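You operate a simulated robot arm through the tools that you are given. There is no shell and no other tool. Be economical: measure what you need, move in short steps, check, and stop when the job is done.

Carry out the task below with a simulated robot arm. There is one attempt and no reset: what you move stays moved.

Task
Coat the black ring all round with grease on the side table, using the yellow brush.
Fine: grease lid on the table meanwhile; load the brush in the tub; after coating, lid back on the tub and brush back in its spot. Set down upright: yellow brush. A coat counts when it lies all over at full strength: go over it till it gets no stronger.

It is judged by the outcome, as a careful person would: the job done as asked, and still so three seconds after it is handed in. It fails if anything else is knocked over, pushed out of place, dropped, spilled or broken. Lids that push on must go on centred and level and be pressed home; caps that screw on are set level and turned clockwise until they are tight.

Robot
A 6-joint arm with a two-finger parallel gripper, fixed in place. Base frame: the origin is at the foot of the arm, x ahead of it, y to its left, z up. Lengths are in cm, angles in degrees, forces in N, time in s.
With the tool pointing down near the work surface it reaches from about 32 to 74 cm from the base axis. Its first joint turns from -66.0 to 66.0 degrees. Payload 2.45 kg.
The TCP is the grasp point between the finger pads, 2.4 cm short of the fingertips. In the tool frame z runs along the fingers and y along their closing line. Largest opening 6.8 cm; finger width 1.7, thickness 1; the body of the gripper, 4 by 7 cm, starts 4.1 cm behind the TCP.
Orientation is told as [roll, pitch, yaw] about the base's x, y, z axes, in that order, counted from this pose: with the fingers straight down and closing along the base's y, the tool's x points along the base's -x, its y along +y and its z along -z.

Tools
- The arm moves only by the tool nudge_tool. Its argument "rows" is a list of rows, each a list of 2 entries, a list of its own where there are three numbers: the shift along the base's x, y, z in cm, then the turn, a rotation vector about the base's x, y, z in degrees. In form: [[[x, y, z], [ax, ay, az]], ...]. A call has 1 to 10 rows; each row shifts and turns the commanded pose from where the row before left it. "hand" is the finger opening in cm, from 0 to 6.8, set as the call begins (left out, the last holds). Each row takes 0.2 s and may step no farther than 5 cm and 8.6 degrees from the row before; otherwise, or with a gripper value out of range, the whole call is refused. A pose out of reach is approached as far as the arm can. The call stops where the force on the tool passes 40 N (or 10 N more than at its start, if that is more) or the arm is blocked; 0.2 s more then pass. Each finger travels about 10.8 cm/s and halts on what it meets, pressing with about 21 N; the grip force reading is that of the motor and also rises with nothing between the fingers. The clock runs only during rows and for 0.2 s after the last one: add rows that do not move to give the fingers time. The reply holds the time, the measured pose of the TCP, the force on the tool along the base axes, the opening and the grip force, in the units named above and with some noise, with the torque about the TCP (base axes, N m) and any sound that the robot's microphone picked up.
- Cameras (640 x 400 px; columns grow to the right, rows downward): "scene" is fixed at [15.77, 41.25, 144.84]; the picture's right is [-0.81, -0.59, 0.00], its down [-0.42, 0.58, -0.70] and it looks along [0.41, -0.57, -0.71] (base axes); focal length 312 px, centre (320, 200). "wrist" rides on the gripper at [8.4, 1.1, -7.5] in the tool frame; the picture's right is [-0.13, 0.99, 0.00], its down [-0.60, -0.08, -0.79] and it looks along [-0.79, -0.10, 0.61] (tool axes); focal length 251 px, centre (320, 200). There is no depth. A picture from a camera that has moved, and an enlarged one, comes with that camera's place and axes in the base frame and with its lens.
- capture(camera): a new picture of that camera. No time passes.
- close_up(camera, box): a new picture of the part [left, top, right, bottom] of that camera's present view, enlarged. No time passes.
- sign_off(): hands the job in; it is judged then, once.

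Work in short steps. Places have to be worked out from the pictures, the camera data and where the tool is seen: move nearer, look again, correct. Check each grasp and each placing, and mend what went wrong. You have 120 turns and 84 pictures in all, those below and enlarged ones among them. Open the gripper and draw the arm clear of the work before you hand the job in, unless the task says otherwise.

The tools are called after "Request:" as a command line: name --argument value ..., lists and objects as JSON in quotes. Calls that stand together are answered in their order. nudge_tool: Moves the arm, as the interface text tells. Its arguments: {"type":"object","properties":{"rows":{"type":"array","items":{"type":"array"}},"hand":{"type":"number"}},"required":["rows"]} The other tools are called the same way: capture (camera) takes a picture; close_up (camera, box) takes an enlarged picture of a part of a camera's view; sign_off () hands the job in.

At the start:

```text
clock: 0.0
tcp_pos: [43.52, -2.88, 107.83]
orientation: [0.0, 0.1, 0.1]
contact_force: [0.6, 0.3, 0.8]
wrist_torque: [-0.01, 0.01, 0.05]
width: 6.82
finger_force: 0.0
```

scene: 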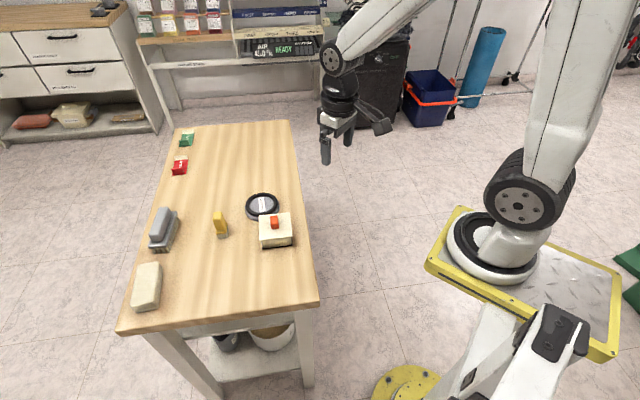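
wrist: 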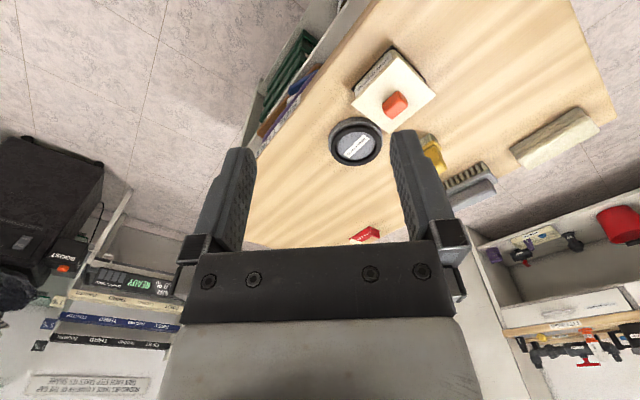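

I see a table with a black round item with label, a box with an orange knob, a yellow brush, and more. I look closer.

Request:
close_up --camera "scene" --box '[190, 170, 320, 260]'

Request:
close_up --camera "scene" --box '[110, 110, 330, 340]'

Request:
close_up --camera "wrist" --box '[300, 30, 540, 200]'

```text
4.44 times, centred on (255, 215) of scene
camera zoom: at [15.77, 41.25, 144.84], right [-0.81, -0.59, 0.0], down [-0.42, 0.58, -0.7], along [0.41, -0.57, -0.71], focal length 1385 px, centre (609, 133)
```

zoom: 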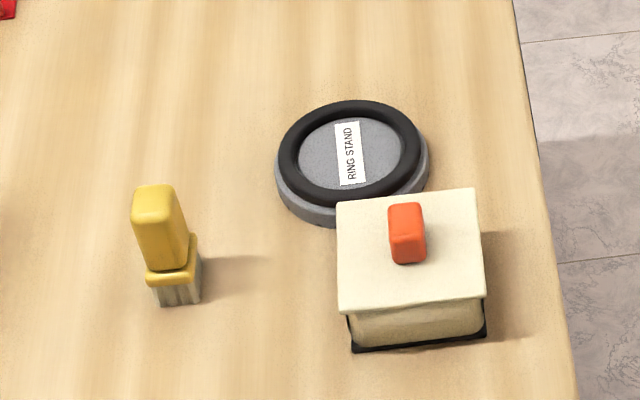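

```text
1.74 times, centred on (220, 225) of scene
camera zoom: at [15.77, 41.25, 144.84], right [-0.81, -0.59, 0.0], down [-0.42, 0.58, -0.7], along [0.41, -0.57, -0.71], focal length 542 px, centre (494, 156)
```

zoom: 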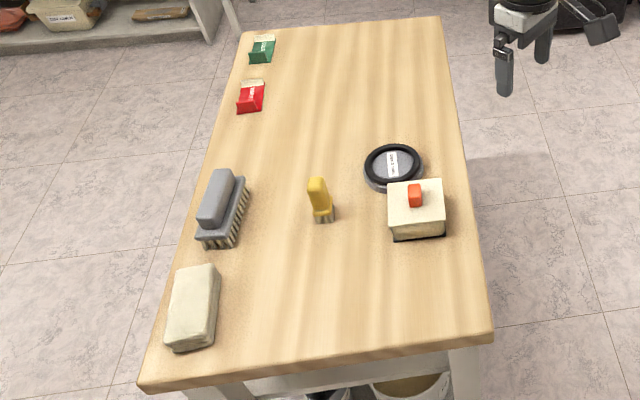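

```text
2.35 times, centred on (420, 115) of wrist
camera zoom: at [35.11, -1.84, 115.29], right [0.13, 0.99, 0.0], down [0.6, -0.08, 0.79], along [0.79, -0.1, -0.61], focal length 592 px, centre (85, 400)
```

zoom: 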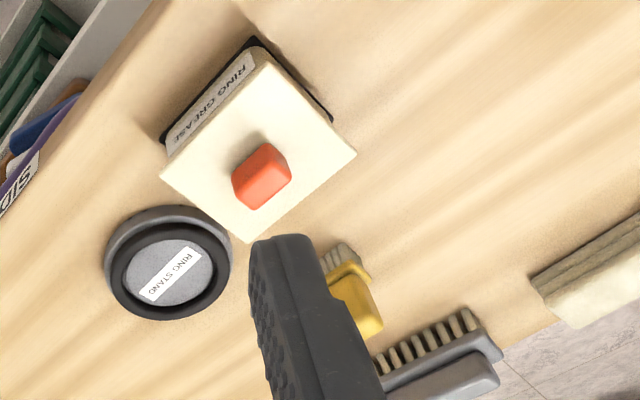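

By triangulation the lid knob is near (55.6, 5.9, 84), the ring stand's top near (65.7, 0.8, 80), and the brush near (67, 14). I move lower and back to look closer.

Request:
nudge_tool --rows '[[[0, 2, -4], [0, 0, 0]], [[0, 2, -4], [0, 0, 0]], [[0, 2, -4], [0, 0, 0]], [[0, 1, -2], [0, 0, 0]], [[0, 0, 0], [0, 0, 0]]]'

Request:
capture --camera "wrist"

```text
clock: 1.2
tcp_pos: [43.35, 3.86, 93.84]
orientation: [0.0, 0.0, 0.0]
contact_force: [0.4, 0.0, 0.0]
wrist_torque: [-0.04, 0.01, -0.01]
width: 6.79
finger_force: 0.1
```

```text
78 pictures are left
camera wrist: at [35.02, 4.93, 101.39], right [0.13, 0.99, 0.0], down [0.6, -0.08, 0.79], along [0.79, -0.1, -0.61], focal length 251 px, centre (320, 200)
```

wrist: 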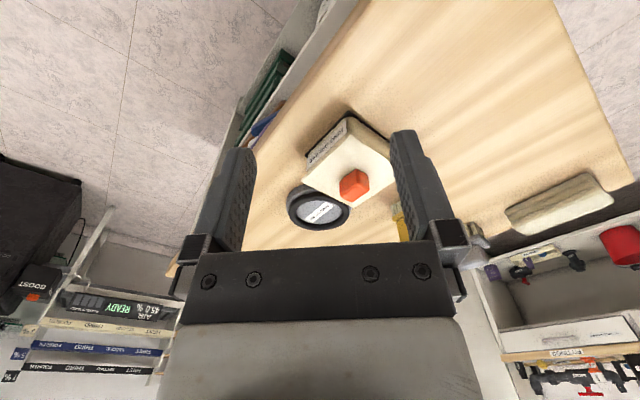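

Request:
close_up --camera "wrist" --box '[250, 90, 430, 250]'

```text
2.50 times, centred on (340, 170) of wrist
camera zoom: at [35.02, 4.93, 101.39], right [0.13, 0.99, 0.0], down [0.6, -0.08, 0.79], along [0.79, -0.1, -0.61], focal length 629 px, centre (270, 275)
```

zoom: 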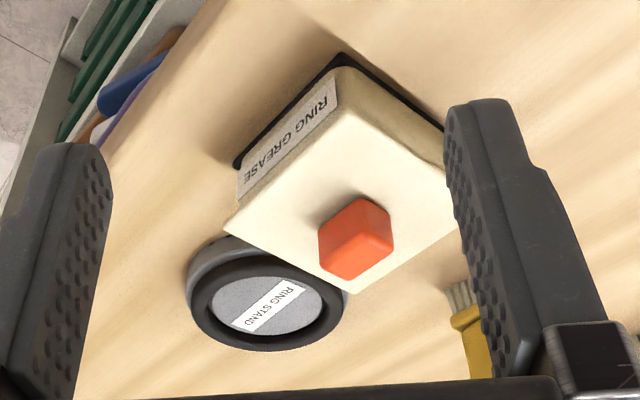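

The lid is about 8.5 cm square, turned 45°, at about (56, 5.7), with its top near z 83. I'll turn the tool -45° and go above the knob.

Request:
nudge_tool --rows '[[[2, 0.4, 0], [0, 0, -7.5]], [[2, 0.4, 0], [0, 0, -7.5]], [[2, 0.4, 0], [0, 0, -7.5]], [[2, 0.4, 0], [0, 0, -7.5]], [[2, 0.3, -1], [0, 0, -7.5]], [[2.2, 0.1, -1.8], [0, 0, -7.5]], [[0, 0, 0], [0, 0, 0]]]'

Request:
capture --camera "wrist"

Request:
close_up --camera "scene" --box '[210, 140, 340, 260]'

```text
clock: 2.8
tcp_pos: [55.67, 6.36, 91.25]
orientation: [0.1, 0.0, -45.1]
contact_force: [0.5, 0.1, 0.4]
wrist_torque: [0.01, 0.01, -0.01]
width: 6.79
finger_force: 0.2
```

```text
76 pictures are left
camera wrist: at [50.56, 12.83, 98.61], right [0.79, 0.61, 0.0], down [0.37, -0.48, 0.79], along [0.48, -0.63, -0.61], focal length 251 px, centre (320, 200)
```

wrist: 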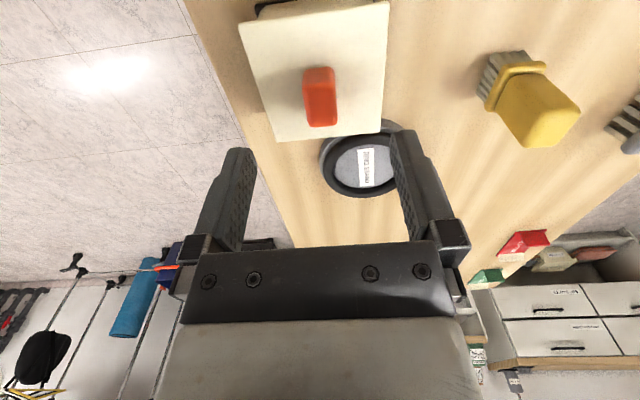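

```text
3.33 times, centred on (275, 200) of scene
camera zoom: at [15.77, 41.25, 144.84], right [-0.81, -0.59, 0.0], down [-0.42, 0.58, -0.7], along [0.41, -0.57, -0.71], focal length 1039 px, centre (470, 200)
```

zoom: 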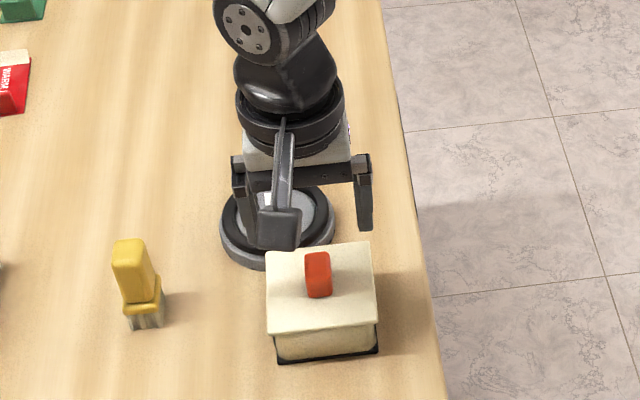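

Aligned at 45°, with the TCP over the knob. I descend to straddle the knob.

Request:
nudge_tool --rows '[[[0, -0.1, -2.6], [0, 0, 0]], [[0, 0, -2.6], [0, 0, 0]], [[0, 0, 0], [0, 0, 0]]]'

Request:
close_up --camera "wrist" --box '[200, 50, 440, 250]'

Request:
close_up --camera "scene" --box '[230, 170, 320, 260]'

```text
clock: 3.6
tcp_pos: [55.78, 6.17, 86.0]
orientation: [0.0, 0.0, -44.9]
contact_force: [0.0, -0.1, -0.5]
wrist_torque: [0.01, 0.0, 0.0]
width: 6.79
finger_force: 0.1
```

```text
2.00 times, centred on (320, 150) of wrist
camera zoom: at [50.68, 12.71, 93.42], right [0.79, 0.61, 0.0], down [0.37, -0.48, 0.79], along [0.48, -0.63, -0.61], focal length 503 px, centre (320, 300)
```

zoom: 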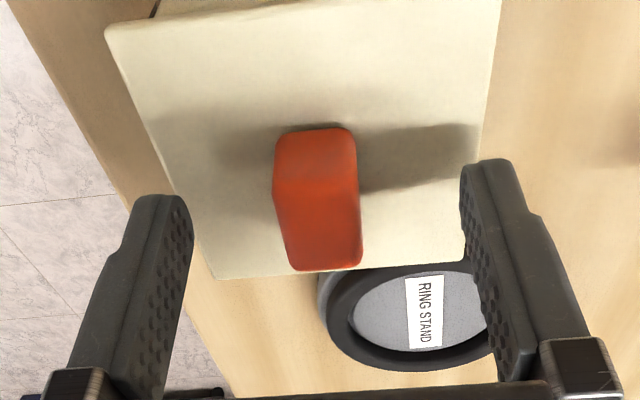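

```text
4.44 times, centred on (275, 215) of scene
camera zoom: at [15.77, 41.25, 144.84], right [-0.81, -0.59, 0.0], down [-0.42, 0.58, -0.7], along [0.41, -0.57, -0.71], focal length 1385 px, centre (520, 133)
```

zoom: 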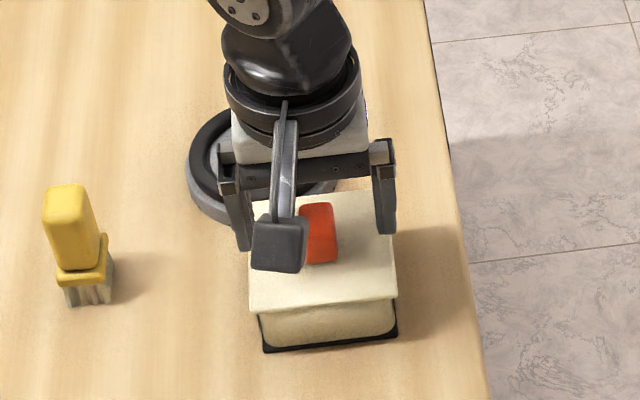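

Knob is centred between the fingers; I go 0.5 lower and close.

Request:
nudge_tool --rows '[[[0, 0, -0.5], [0, 0, 0]], [[0, 0, 0], [0, 0, 0]]]'

Request:
nudge_tool --hand 0 --rows '[[[0, 0, 0], [0, 0, 0]], [[0, 0, 0], [0, 0, 0]], [[0, 0, 0], [0, 0, 0]]]'

Request:
close_up --camera "wrist" --box '[200, 50, 440, 250]'

```text
clock: 4.2
tcp_pos: [55.76, 6.16, 85.32]
orientation: [0.1, 0.0, -45.0]
contact_force: [1.5, 1.3, -0.4]
wrist_torque: [0.01, -0.01, 0.0]
width: 6.8
finger_force: 0.0
```

```text
clock: 5.0
tcp_pos: [55.74, 6.17, 85.34]
orientation: [0.0, 0.0, -44.9]
contact_force: [-0.9, 0.1, 0.8]
wrist_torque: [-0.02, 0.03, 0.0]
width: 1.92
finger_force: 21.0
heard: snap
```

```text
2.00 times, centred on (320, 150) of wrist
camera zoom: at [50.66, 12.77, 92.86], right [0.79, 0.61, 0.0], down [0.37, -0.48, 0.79], along [0.48, -0.63, -0.61], focal length 503 px, centre (320, 300)
```

zoom: 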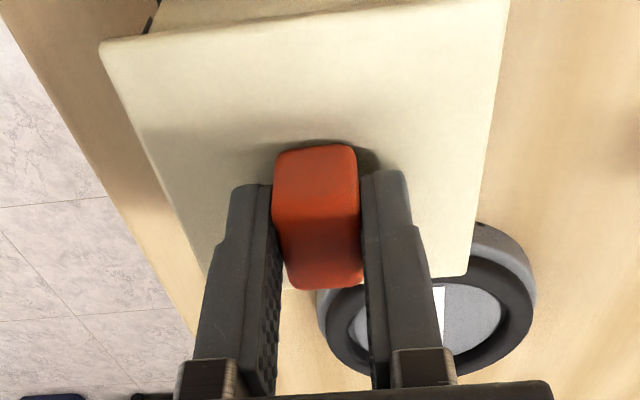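

Knob is gripped (1.92 cm wide) with the TCP at z 85.34. I lift the lid straight up.

Request:
nudge_tool --rows '[[[0, 0, 0.5], [0, 0, 0]], [[0, 0, 0.5], [0, 0, 0]], [[0, 0, 1], [0, 0, 0]], [[0, 0, 3], [0, 0, 0]], [[0, 0, 0], [0, 0, 0]]]'

Request:
capture --camera "wrist"

Request:
close_up --camera "scene" --box '[190, 160, 320, 260]'

```text
clock: 6.2
tcp_pos: [55.77, 6.18, 90.22]
orientation: [0.0, 0.0, -45.0]
contact_force: [-0.4, 0.2, -0.4]
wrist_torque: [0.0, -0.02, -0.04]
width: 1.91
finger_force: 21.2
```

```text
71 pictures are left
camera wrist: at [50.51, 12.78, 97.62], right [0.79, 0.61, 0.0], down [0.37, -0.48, 0.79], along [0.48, -0.63, -0.61], focal length 251 px, centre (320, 200)
```

wrist: 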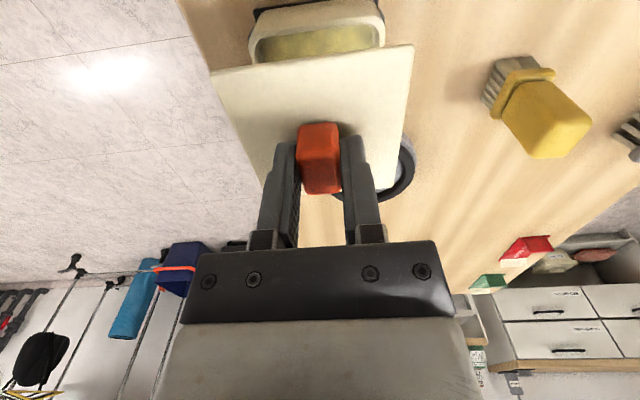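

```text
4.00 times, centred on (255, 210) of scene
camera zoom: at [15.77, 41.25, 144.84], right [-0.81, -0.59, 0.0], down [-0.42, 0.58, -0.7], along [0.41, -0.57, -0.71], focal length 1247 px, centre (580, 160)
```

zoom: 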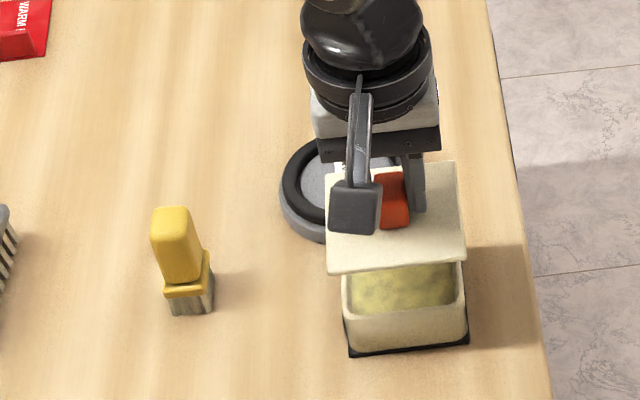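

Lid is off and grease is visible. I carry it over to free table at (45.8, 16.2) and start lowering.

Request:
nudge_tool --rows '[[[-2.5, 2.5, 0.5], [0, 0, 0]], [[-2.5, 2.5, 0], [0, 0, 0]], [[-2.5, 2.5, 0], [0, 0, 0]], [[-2.5, 2.5, 0], [0, 0, 0]], [[0, 0, -3], [0, 0, 0]], [[0, 0, -3], [0, 0, 0]], [[0, 0, 0], [0, 0, 0]]]'

Request:
close_up --camera "scene" --box '[190, 190, 320, 320]'

Request:
capture --camera "wrist"

```text
clock: 7.8
tcp_pos: [45.65, 15.94, 84.69]
orientation: [0.0, 0.0, -45.0]
contact_force: [-1.1, 0.1, -0.4]
wrist_torque: [0.01, -0.01, -0.01]
width: 1.92
finger_force: 20.5
```

```text
3.08 times, centred on (255, 255) of scene
camera zoom: at [15.77, 41.25, 144.84], right [-0.81, -0.59, 0.0], down [-0.42, 0.58, -0.7], along [0.41, -0.57, -0.71], focal length 959 px, centre (520, 31)
```

zoom: 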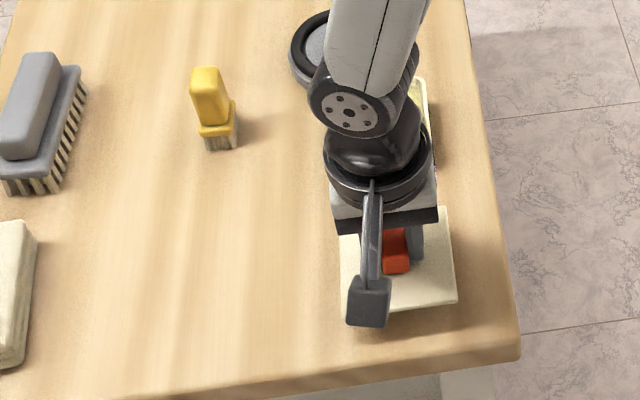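

```text
68 pictures are left
camera wrist: at [40.46, 22.61, 92.18], right [0.79, 0.61, 0.0], down [0.37, -0.48, 0.79], along [0.48, -0.63, -0.61], focal length 251 px, centre (320, 200)
```

wrist: 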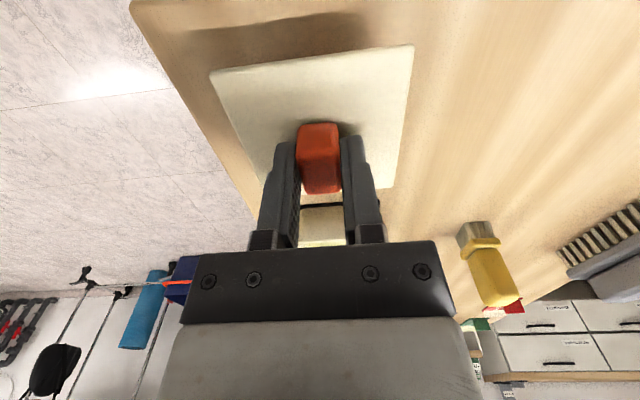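

The spot is clear, so I lower in small steps watching for contact.

Request:
nudge_tool --rows '[[[0, 0, -1], [0, 0, 0]], [[0, 0, -0.8], [0, 0, 0]], [[0, 0, -0.3], [0, 0, 0]], [[0, 0, -0.3], [0, 0, 0]], [[0, 0, 0], [0, 0, 0]]]'

```text
clock: 9.0
tcp_pos: [45.59, 16.16, 82.31]
orientation: [0.0, 0.0, -45.1]
contact_force: [-0.8, 1.1, 0.0]
wrist_torque: [-0.02, 0.01, 0.04]
width: 1.93
finger_force: 21.0
```

Request:
close_up --camera "scene" --box '[240, 220, 320, 290]'

Request:
nudge_tool --rows '[[[0, 0, -0.2], [0, 0, 0]], [[0, 0, -0.2], [0, 0, 0]], [[0, 0, 0], [0, 0, 0]]]'

```text
5.71 times, centred on (280, 255) of scene
camera zoom: at [15.77, 41.25, 144.84], right [-0.81, -0.59, 0.0], down [-0.42, 0.58, -0.7], along [0.41, -0.57, -0.71], focal length 1781 px, centre (549, -114)
```

zoom: 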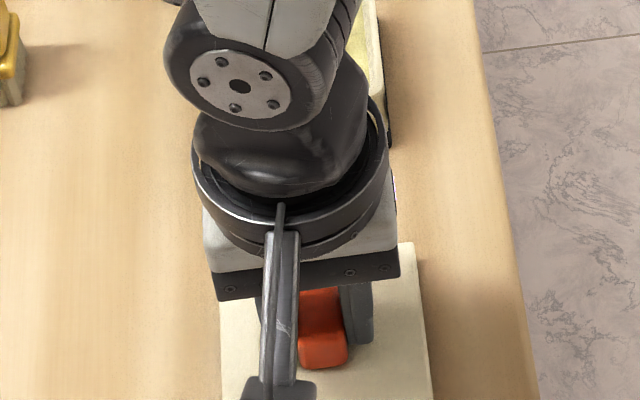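

```text
clock: 9.8
tcp_pos: [45.65, 15.95, 81.97]
orientation: [0.0, -0.1, -45.0]
contact_force: [-0.9, 0.1, -0.2]
wrist_torque: [0.02, 0.0, -0.01]
width: 1.93
finger_force: 20.8
```

Still no contact at z 82.0; I keep lowering gently.

Request:
nudge_tool --rows '[[[0, 0, -0.2], [0, 0, 0]], [[0, 0, -0.2], [0, 0, 0]], [[0, 0, 0], [0, 0, 0]]]'

```text
clock: 10.6
tcp_pos: [45.68, 16.03, 81.64]
orientation: [0.1, 0.0, -44.9]
contact_force: [-5.5, -7.0, 22.9]
wrist_torque: [-0.1, 0.11, -0.01]
width: 1.95
finger_force: 20.7
```

Contact with the table at z ≈ 81.7. I ease up slightly, release and rise.

Request:
nudge_tool --rows '[[[0, 0, 0.1], [0, 0, 0]], [[0, 0, 0], [0, 0, 0]]]'

Request:
nudge_tool --hand 6.8 --rows '[[[0, 0, 0], [0, 0, 0]], [[0, 0, 0], [0, 0, 0]], [[0, 0, 0], [0, 0, 0]], [[0, 0, 2], [0, 0, 0]], [[0, 0, 4], [0, 0, 0]], [[0, 0, 4], [0, 0, 0]], [[0, 0, 0], [0, 0, 0]]]'

Request:
capture --camera "wrist"

```text
clock: 11.2
tcp_pos: [45.62, 16.18, 81.63]
orientation: [0.0, -0.1, -45.0]
contact_force: [-1.7, -0.6, 6.2]
wrist_torque: [0.02, 0.05, 0.02]
width: 1.91
finger_force: 21.1
```

```text
clock: 12.8
tcp_pos: [45.58, 16.06, 91.65]
orientation: [0.0, -0.1, -45.0]
contact_force: [-0.4, -0.1, -0.1]
wrist_torque: [-0.01, 0.01, -0.02]
width: 6.8
finger_force: 0.1
```

```text
66 pictures are left
camera wrist: at [40.35, 22.64, 99.11], right [0.79, 0.61, 0.0], down [0.37, -0.48, 0.79], along [0.48, -0.63, -0.61], focal length 251 px, centre (320, 200)
```

wrist: 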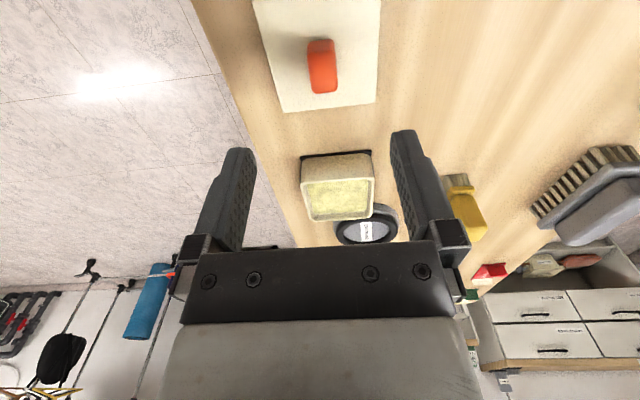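

Lid rests on the table. Next I go near the brush and look at it.

Request:
nudge_tool --rows '[[[4, 0, 1], [0, 0, 0]], [[4, 0, 1], [0, 0, 0]], [[4, 0, 1], [0, 0, 0]], [[4, 0, 1], [0, 0, 0]], [[3, 0.2, 0.5], [0, 0, 0]], [[0, 0, 0], [0, 0, 0]]]'

Request:
capture --camera "wrist"

Request:
close_up --camera "scene" --box '[190, 190, 260, 250]'

```text
clock: 14.2
tcp_pos: [64.84, 16.16, 96.16]
orientation: [-0.1, 0.0, -45.0]
contact_force: [0.3, 0.1, -0.4]
wrist_torque: [-0.01, 0.01, 0.02]
width: 6.78
finger_force: 0.1
```

```text
65 pictures are left
camera wrist: at [59.73, 22.73, 103.68], right [0.79, 0.61, 0.0], down [0.37, -0.48, 0.79], along [0.48, -0.63, -0.61], focal length 251 px, centre (320, 200)
```

wrist: 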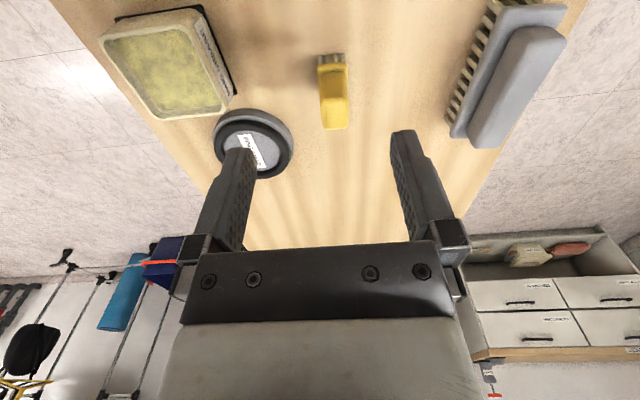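

```text
6.67 times, centred on (225, 220) of scene
camera zoom: at [15.77, 41.25, 144.84], right [-0.81, -0.59, 0.0], down [-0.42, 0.58, -0.7], along [0.41, -0.57, -0.71], focal length 2078 px, centre (953, 67)
```

zoom: 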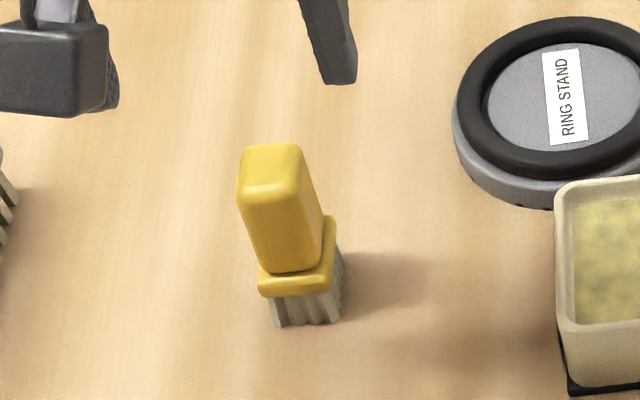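

Request:
close_up --camera "wrist" --box '[280, 30, 380, 150]'

```text
3.33 times, centred on (330, 90) of wrist
camera zoom: at [59.73, 22.73, 103.68], right [0.79, 0.61, 0.0], down [0.37, -0.48, 0.79], along [0.48, -0.63, -0.61], focal length 838 px, centre (287, 567)
```

zoom: 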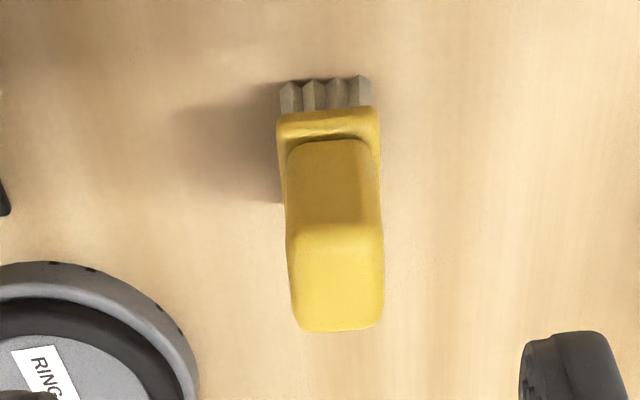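

The brush handle top is at about (67.75, 13.9, 86), aligned with the current tool yaw. I move above it and descend part way.

Request:
nudge_tool --rows '[[[1.5, -1.1, 0], [0, 0, 0]], [[1.4, -1.15, -1], [0, 0, 0]], [[0, 0, -3.7], [0, 0, 0]], [[0, 0, 0], [0, 0, 0]]]'

Request:
capture --camera "wrist"

```text
clock: 15.2
tcp_pos: [67.39, 14.23, 91.38]
orientation: [0.1, 0.0, -45.0]
contact_force: [0.1, 0.3, 1.0]
wrist_torque: [0.02, -0.02, 0.01]
width: 6.82
finger_force: 0.1
```

```text
62 pictures are left
camera wrist: at [62.22, 20.85, 98.83], right [0.79, 0.61, 0.0], down [0.37, -0.48, 0.79], along [0.48, -0.63, -0.61], focal length 251 px, centre (320, 200)
```

wrist: 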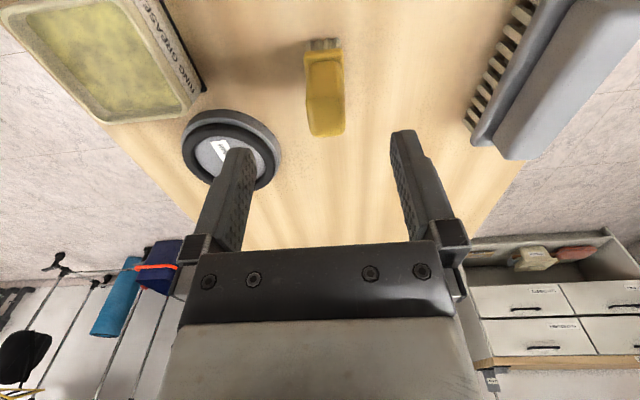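

Request:
nudge_tool --rows '[[[0.2, -0.1, -2], [0, 0, 0]], [[0, 0, -1.7], [0, 0, 0]], [[0, 0, 0], [0, 0, 0]]]'

Request:
close_up --camera "wrist" --box '[200, 50, 440, 250]'

Request:
close_up --camera "scene" --box '[190, 180, 260, 250]'

```text
clock: 16.0
tcp_pos: [67.47, 14.09, 87.62]
orientation: [0.1, 0.0, -45.0]
contact_force: [0.9, -0.1, -0.3]
wrist_torque: [0.0, 0.0, -0.03]
width: 6.79
finger_force: 0.0
```

```text
2.00 times, centred on (320, 150) of wrist
camera zoom: at [62.39, 20.72, 95.06], right [0.79, 0.61, 0.0], down [0.37, -0.48, 0.79], along [0.48, -0.63, -0.61], focal length 503 px, centre (320, 300)
```

zoom: 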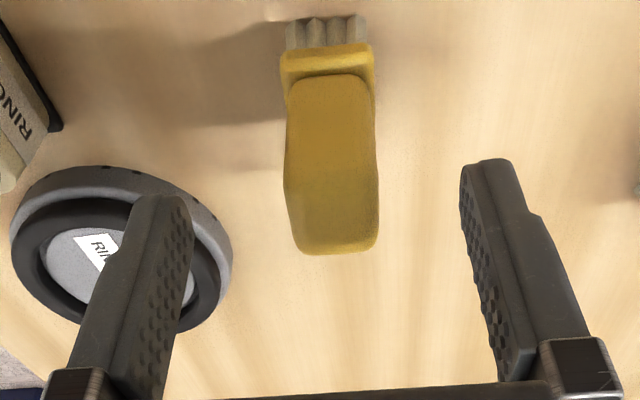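

```text
5.71 times, centred on (225, 215) of scene
camera zoom: at [15.77, 41.25, 144.84], right [-0.81, -0.59, 0.0], down [-0.42, 0.58, -0.7], along [0.41, -0.57, -0.71], focal length 1781 px, centre (863, 114)
```

zoom: 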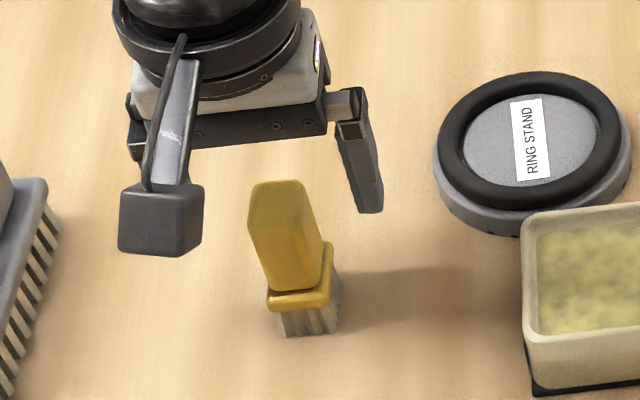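

Brush is between the fingers. I shift +0.3 in x and descend to z ≈ 84.

Request:
nudge_tool --rows '[[[0.3, 0, -1.2], [0, 0, 0]], [[0, 0, -1.2], [0, 0, 0]], [[0, 0, -1.2], [0, 0, 0]], [[0, 0, 0], [0, 0, 0]]]'

Request:
close_up --camera "wrist" --box '[200, 50, 440, 250]'

```text
clock: 17.0
tcp_pos: [68.0, 13.88, 84.04]
orientation: [0.0, 0.0, -45.0]
contact_force: [0.3, -1.2, 0.0]
wrist_torque: [0.0, -0.02, 0.03]
width: 6.8
finger_force: 0.0
```

```text
2.00 times, centred on (320, 150) of wrist
camera zoom: at [62.89, 20.48, 91.49], right [0.79, 0.61, 0.0], down [0.37, -0.48, 0.79], along [0.48, -0.63, -0.61], focal length 503 px, centre (320, 300)
```

zoom: 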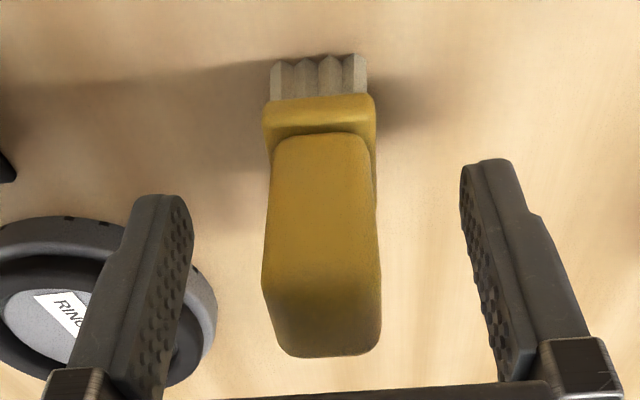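

Request:
nudge_tool --hand 0 --rows '[[[0, 0, 0], [0, 0, 0]], [[0, 0, 0], [0, 0, 0]], [[0, 0, 0], [0, 0, 0]], [[0, 0, 0], [0, 0, 0]]]'

Request:
close_up --camera "scene" --box '[190, 180, 260, 250]'

Request:
close_up --camera "wrist" --box '[200, 50, 440, 250]'

```text
clock: 18.0
tcp_pos: [68.03, 13.98, 84.01]
orientation: [0.0, 0.1, -45.0]
contact_force: [-0.8, 0.7, 0.6]
wrist_torque: [0.0, 0.0, 0.01]
width: 2.35
finger_force: 21.2
```

```text
5.71 times, centred on (225, 215) of scene
camera zoom: at [15.77, 41.25, 144.84], right [-0.81, -0.59, 0.0], down [-0.42, 0.58, -0.7], along [0.41, -0.57, -0.71], focal length 1781 px, centre (863, 114)
```

zoom: 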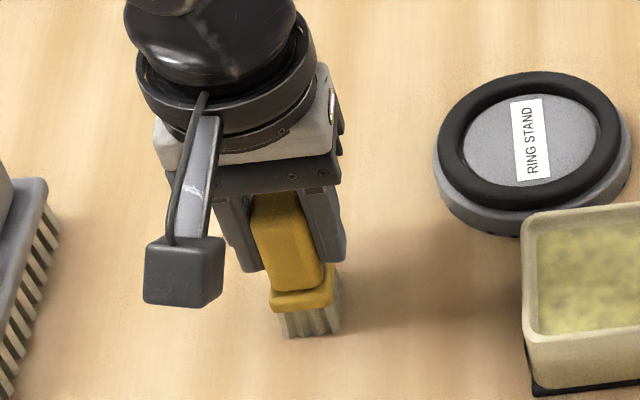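

```text
2.00 times, centred on (320, 150) of wrist
camera zoom: at [62.88, 20.48, 91.5], right [0.79, 0.61, 0.0], down [0.37, -0.48, 0.79], along [0.48, -0.63, -0.61], focal length 503 px, centre (320, 300)
```

zoom: 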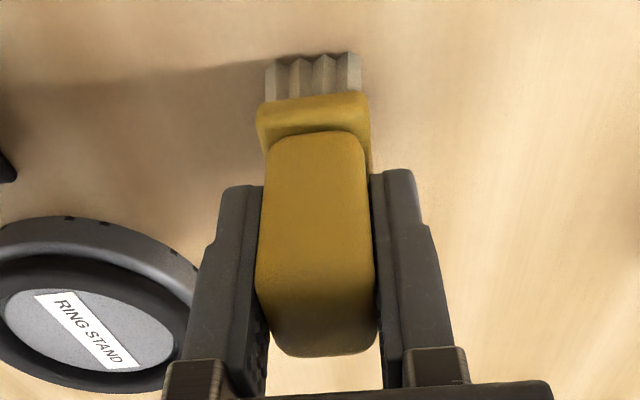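

Brush is held at 2.35 cm wide; home pose is TCP (68.0, 13.95, 84.0). I lift it and carry it above the tub at (55.8, 6.2).

Request:
nudge_tool --rows '[[[0, 0, 1], [0, 0, 0]], [[0, 0, 3], [0, 0, 0]], [[0, 0, 4], [0, 0, 0]], [[-3, -2, 0], [0, 0, 0]], [[-3, -2, 0], [0, 0, 0]], [[-3, -2, 0], [0, 0, 0]], [[-3.2, -1.7, 0], [0, 0, 0]], [[0, 0, 0], [0, 0, 0]]]'

Request:
capture --camera "wrist"

Request:
close_up --camera "scene" --box '[230, 170, 320, 260]'

```text
clock: 19.8
tcp_pos: [55.62, 6.33, 92.53]
orientation: [0.0, 0.0, -45.0]
contact_force: [-0.5, 0.0, -0.8]
wrist_torque: [0.02, 0.0, -0.03]
width: 2.34
finger_force: 20.9
```

```text
56 pictures are left
camera wrist: at [50.54, 12.95, 99.86], right [0.79, 0.61, 0.0], down [0.37, -0.48, 0.79], along [0.48, -0.63, -0.61], focal length 251 px, centre (320, 200)
```

wrist: 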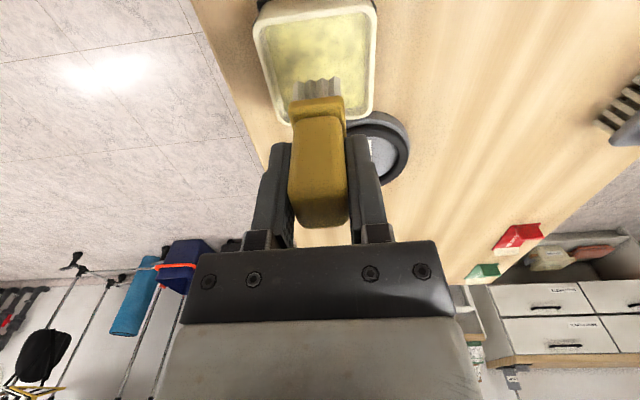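

```text
4.44 times, centred on (275, 215) of scene
camera zoom: at [15.77, 41.25, 144.84], right [-0.81, -0.59, 0.0], down [-0.42, 0.58, -0.7], along [0.41, -0.57, -0.71], focal length 1385 px, centre (520, 133)
```

zoom: 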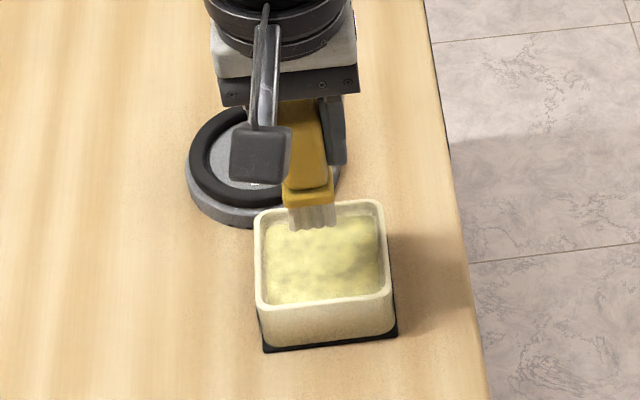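

The brush is centred over the tub. I lower the bristles towards the grease in steps.

Request:
nudge_tool --rows '[[[0, 0, -2], [0, 0, 0]], [[0, 0, -2], [0, 0, 0]], [[0, 0, -1], [0, 0, 0]], [[0, 0, 0], [0, 0, 0]]]'

Request:
close_up --camera "wrist" --box '[200, 30, 440, 230]'

Request:
close_up --camera "scene" --box '[240, 180, 310, 250]'

```text
clock: 20.8
tcp_pos: [55.85, 6.36, 87.32]
orientation: [0.0, 0.0, -45.0]
contact_force: [-0.6, 0.1, -0.8]
wrist_torque: [0.0, 0.01, -0.05]
width: 2.34
finger_force: 21.3
```

```text
2.00 times, centred on (320, 130) of wrist
camera zoom: at [50.72, 12.96, 94.78], right [0.79, 0.61, 0.0], down [0.37, -0.48, 0.79], along [0.48, -0.63, -0.61], focal length 503 px, centre (320, 340)
```

zoom: 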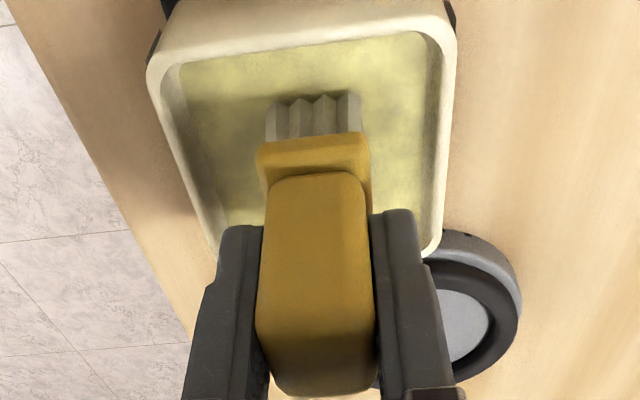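

```text
5.71 times, centred on (275, 215) of scene
camera zoom: at [15.77, 41.25, 144.84], right [-0.81, -0.59, 0.0], down [-0.42, 0.58, -0.7], along [0.41, -0.57, -0.71], focal length 1781 px, centre (577, 114)
```

zoom: 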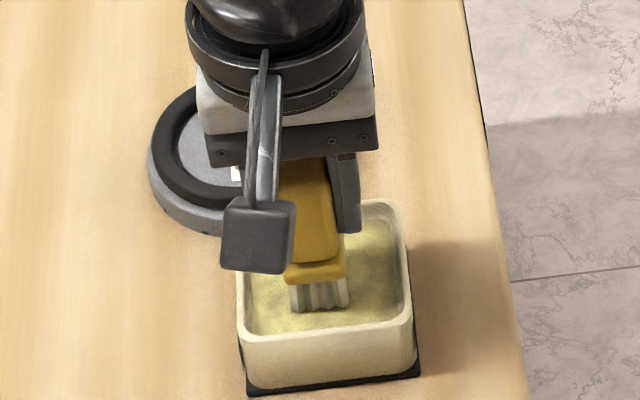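

Request:
nudge_tool --rows '[[[0, 0, -0.4], [0, 0, 0]], [[0, 0, -0.4], [0, 0, 0]], [[0, 0, -0.2], [0, 0, 0]], [[0, 0, 0], [0, 0, 0]]]'

Request:
close_up --camera "wrist" --box '[200, 30, 440, 230]'

```text
clock: 21.8
tcp_pos: [56.09, 6.18, 86.17]
orientation: [0.1, -0.1, -45.0]
contact_force: [-0.5, 1.2, 16.1]
wrist_torque: [-0.01, 0.04, 0.03]
width: 2.37
finger_force: 21.3
```

```text
2.00 times, centred on (320, 130) of wrist
camera zoom: at [50.8, 12.81, 93.74], right [0.79, 0.61, 0.0], down [0.37, -0.48, 0.79], along [0.49, -0.63, -0.61], focal length 503 px, centre (320, 340)
```

zoom: 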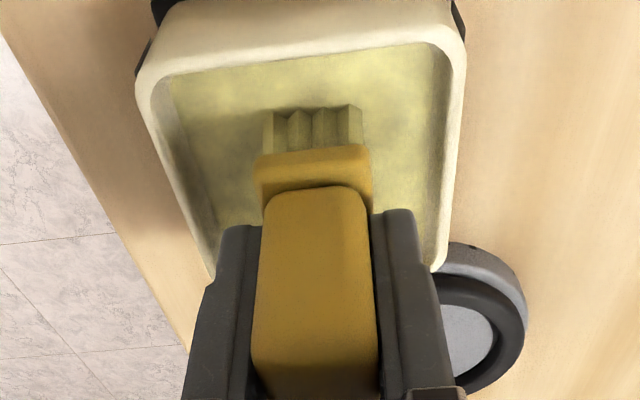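

The bristles are pressed on the grease (16 N) and tinted, so loaded. I lift out and go to a viewpoint beside the ring.

Request:
nudge_tool --rows '[[[0, 0, 0.5], [0, 0, 0]], [[0, 0, 2], [0, 0, 0]], [[0, 0, 4], [0, 0, 0]], [[4, 1, 0], [0, 0, 0]], [[4, 1, 0], [0, 0, 0]], [[4, 0.8, 0], [0, 0, 0]], [[0, 0, 0], [0, 0, 0]]]'

Request:
close_up --camera "wrist" --box '[160, 30, 400, 230]'

Request:
close_up --camera "scene" --box '[220, 170, 310, 260]'

```text
clock: 23.4
tcp_pos: [67.99, 9.04, 92.6]
orientation: [0.0, -0.1, -45.0]
contact_force: [0.5, -0.3, -1.1]
wrist_torque: [-0.03, 0.04, 0.02]
width: 2.34
finger_force: 20.9
```

```text
2.00 times, centred on (280, 130) of wrist
camera zoom: at [62.9, 15.53, 100.01], right [0.79, 0.61, 0.0], down [0.37, -0.48, 0.79], along [0.48, -0.63, -0.61], focal length 503 px, centre (400, 340)
```

zoom: 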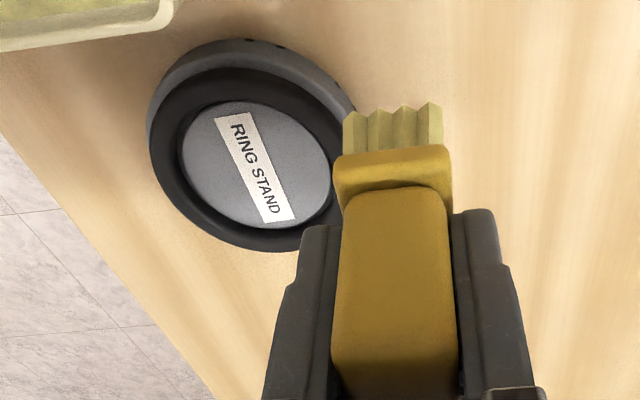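

```text
4.44 times, centred on (265, 215) of scene
camera zoom: at [15.77, 41.25, 144.84], right [-0.81, -0.59, 0.0], down [-0.42, 0.58, -0.7], along [0.41, -0.57, -0.71], focal length 1385 px, centre (564, 133)
```

zoom: 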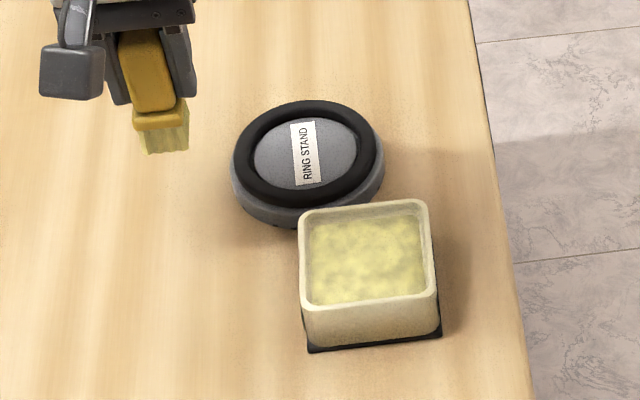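

Bristles are greasy. Ring centre is about (65.75, 1.05), mean radius ≈ 4.05. I go above its +y point and lower towards it.

Request:
nudge_tool --rows '[[[-1.1, -2, 0], [0, 0, 0]], [[-1.1, -2, -1.6], [0, 0, 0]], [[0, 0, -2], [0, 0, 0]], [[0, 0, -2], [0, 0, 0]], [[0, 0, 0], [0, 0, 0]]]'

Request:
close_up --camera "wrist" --box '[160, 30, 400, 230]'

Request:
close_up --camera "scene" --box '[220, 160, 310, 250]'

```text
clock: 24.6
tcp_pos: [65.7, 4.77, 87.22]
orientation: [-0.1, 0.0, -45.0]
contact_force: [-0.1, 0.7, -0.3]
wrist_torque: [-0.01, 0.0, 0.02]
width: 2.36
finger_force: 20.9
```

```text
2.00 times, centred on (280, 130) of wrist
camera zoom: at [60.52, 11.44, 94.59], right [0.79, 0.61, 0.0], down [0.37, -0.48, 0.79], along [0.48, -0.63, -0.61], focal length 503 px, centre (400, 340)
```

zoom: 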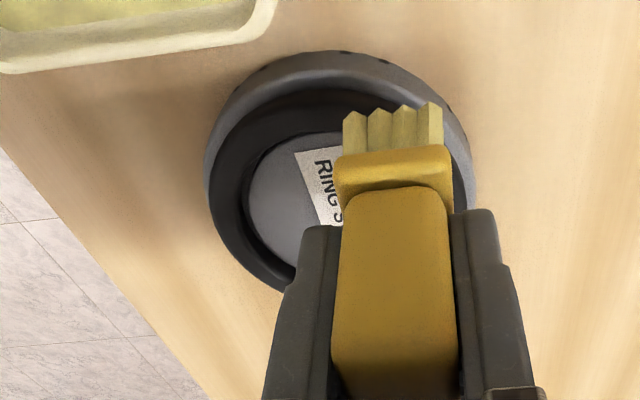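

```text
4.44 times, centred on (265, 205) of scene
camera zoom: at [15.77, 41.25, 144.84], right [-0.81, -0.59, 0.0], down [-0.42, 0.58, -0.7], along [0.41, -0.57, -0.71], focal length 1385 px, centre (564, 178)
```

zoom: 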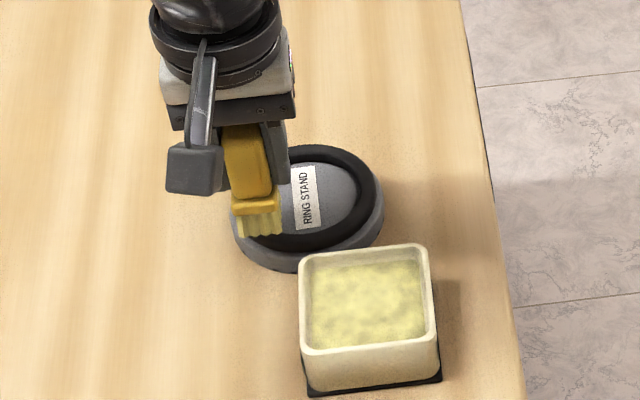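

Request:
nudge_tool --rows '[[[0, 0.1, -0.5], [0, 0, 0]], [[0, 0, -0.4], [0, 0, 0]], [[0, 0, 0], [0, 0, 0]]]'

Request:
nudge_tool --rows '[[[0, 0, -0.3], [0, 0, 0]], [[0, 0, 0], [0, 0, 0]]]'

```text
clock: 25.4
tcp_pos: [65.87, 5.09, 86.33]
orientation: [-0.1, 0.0, -45.0]
contact_force: [0.1, -0.1, -0.3]
wrist_torque: [-0.01, 0.01, -0.01]
width: 2.35
finger_force: 20.6
```

```text
clock: 26.0
tcp_pos: [65.79, 5.04, 86.0]
orientation: [0.0, -0.1, -45.0]
contact_force: [-0.2, -1.0, -1.4]
wrist_torque: [-0.01, -0.02, 0.0]
width: 2.34
finger_force: 20.9
```

Request:
nudge_tool --rows '[[[0, 0, -0.3], [0, 0, 0]], [[0, 0, 0], [0, 0, 0]]]'

Request:
nudge_tool --rows '[[[0, 0, -0.2], [0, 0, 0]], [[0, 0, 0], [0, 0, 0]]]'

Request:
close_up --camera "wrist" --box '[200, 30, 400, 200]'

```text
clock: 26.6
tcp_pos: [65.82, 5.13, 85.76]
orientation: [-0.1, 0.1, -44.9]
contact_force: [-1.1, -0.8, 5.4]
wrist_torque: [-0.07, -0.01, -0.02]
width: 2.34
finger_force: 21.0
```

```text
clock: 27.2
tcp_pos: [65.76, 5.14, 85.59]
orientation: [0.1, 0.0, -45.1]
contact_force: [-6.5, -2.0, 21.4]
wrist_torque: [-0.18, 0.24, -0.03]
width: 2.34
finger_force: 20.9
```

```text
2.35 times, centred on (300, 115) of wrist
camera zoom: at [60.63, 11.7, 93.11], right [0.79, 0.61, 0.0], down [0.37, -0.48, 0.79], along [0.49, -0.63, -0.61], focal length 592 px, centre (367, 400)
```

zoom: 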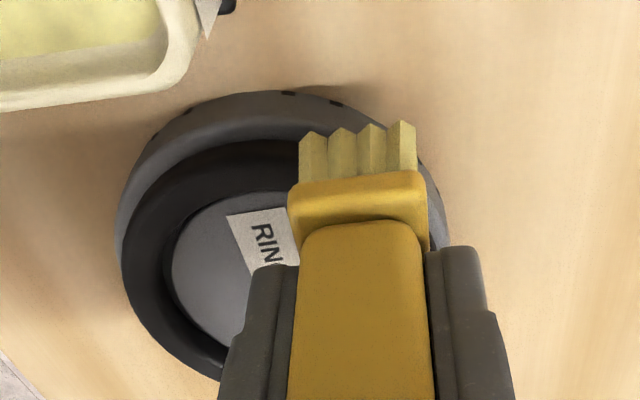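

Contact with ring at TCP z ≈ 85.75. I ease pressure slightly and stroke a quarter of the ring, then check nothing shifts.

Request:
nudge_tool --rows '[[[0, 0, 0.12], [0, 0, 0]], [[-1.252, -0.198, 0], [0, 0, 0]], [[-1.129, -0.575, 0], [0, 0, 0]], [[-0.896, -0.896, 0], [0, 0, 0]], [[-0.575, -1.129, 0], [0, 0, 0]], [[-0.198, -1.252, 0], [0, 0, 0]]]'

Request:
close_up --camera "scene" --box '[220, 160, 310, 250]'

Request:
close_up --camera "wrist" --box '[240, 30, 480, 200]'

```text
clock: 28.6
tcp_pos: [61.74, 1.11, 85.71]
orientation: [0.1, -0.1, -45.0]
contact_force: [1.8, 17.7, 27.5]
wrist_torque: [0.86, -0.12, 0.04]
width: 2.38
finger_force: 20.7
```

```text
4.44 times, centred on (265, 205) of scene
camera zoom: at [15.71, 41.3, 144.83], right [-0.81, -0.59, 0.0], down [-0.42, 0.58, -0.7], along [0.41, -0.57, -0.71], focal length 1385 px, centre (564, 178)
```

zoom: 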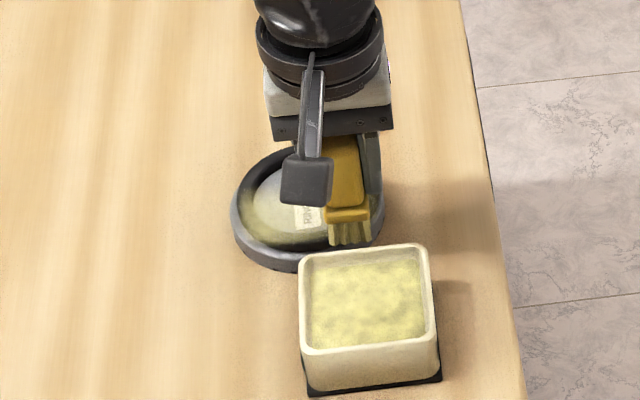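

```text
2.35 times, centred on (360, 115) of wrist
camera zoom: at [56.54, 7.75, 93.08], right [0.79, 0.61, 0.0], down [0.37, -0.48, 0.79], along [0.49, -0.63, -0.61], focal length 592 px, centre (226, 400)
```

zoom: 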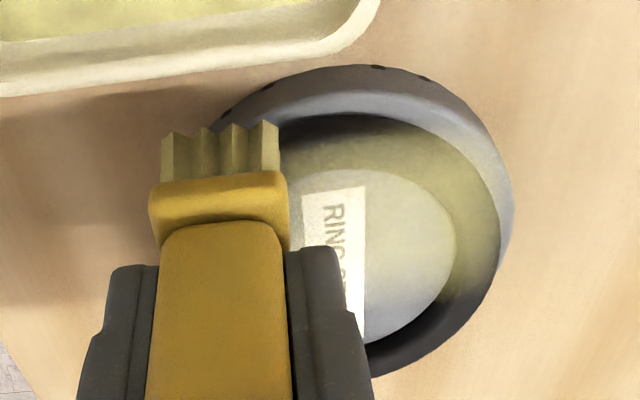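

It coats without moving the stand, but pressure is a bit high; I ease up 0.1 and continue the stroke.

Request:
nudge_tool --rows '[[[0.1, -0.626, 0.1], [0, 0, 0]], [[0.098, -0.626, 0], [0, 0, 0]], [[0.575, -1.129, 0], [0, 0, 0]], [[0.896, -0.896, 0], [0, 0, 0]], [[1.129, -0.575, 0], [0, 0, 0]], [[1.252, -0.198, 0], [0, 0, 0]]]'

Request:
nudge_tool --rows '[[[1.252, 0.198, 0], [0, 0, 0]], [[1.129, 0.575, 0], [0, 0, 0]], [[0.896, 0.896, 0], [0, 0, 0]], [[0.575, 1.129, 0], [0, 0, 0]], [[0.198, 1.252, 0], [0, 0, 0]]]'

Request:
close_up --camera "scene" --box '[220, 160, 310, 250]'

Request:
close_up --camera "wrist" --box '[160, 30, 400, 200]'

```text
clock: 29.7
tcp_pos: [63.35, -2.58, 85.65]
orientation: [-0.5, 0.6, -45.0]
contact_force: [-7.5, 3.8, 13.6]
wrist_torque: [0.07, 0.22, 0.02]
width: 2.36
finger_force: 20.4
stopped in row 5: the force on the tool passed its limit at 49 N (the readings are from after the stop); the commanded pose is now the measured one
```

```text
clock: 30.1
tcp_pos: [63.6, -2.59, 85.77]
orientation: [-1.1, 1.3, -45.0]
contact_force: [-9.5, 0.8, 14.3]
wrist_torque: [-0.07, 0.39, -0.1]
width: 2.36
finger_force: 21.0
stopped in row 1: the force on the tool passed its limit at 52 N (the readings are from after the stop); the commanded pose is now the measured one
```

```text
4.44 times, centred on (265, 205) of scene
camera zoom: at [15.72, 41.26, 144.85], right [-0.81, -0.59, 0.0], down [-0.42, 0.58, -0.7], along [0.41, -0.57, -0.71], focal length 1385 px, centre (564, 178)
```

zoom: 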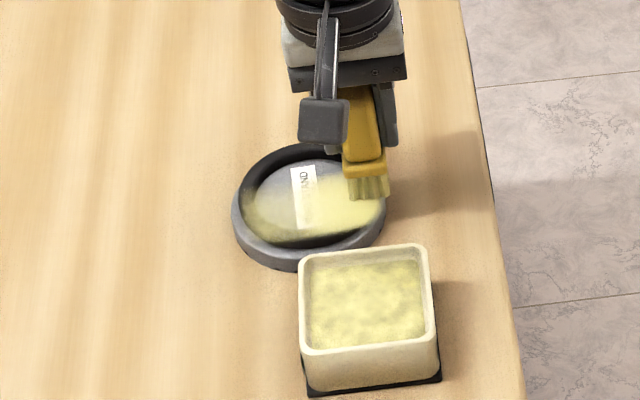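

```text
2.35 times, centred on (280, 115) of wrist
camera zoom: at [58.71, 4.09, 93.32], right [0.79, 0.61, -0.02], down [0.39, -0.48, 0.78], along [0.46, -0.63, -0.62], focal length 592 px, centre (414, 400)
```

zoom: 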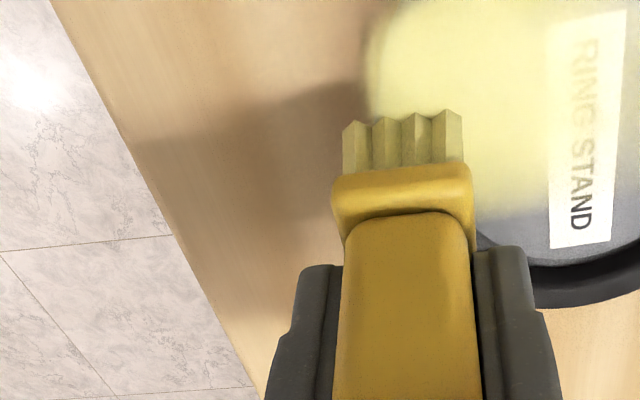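

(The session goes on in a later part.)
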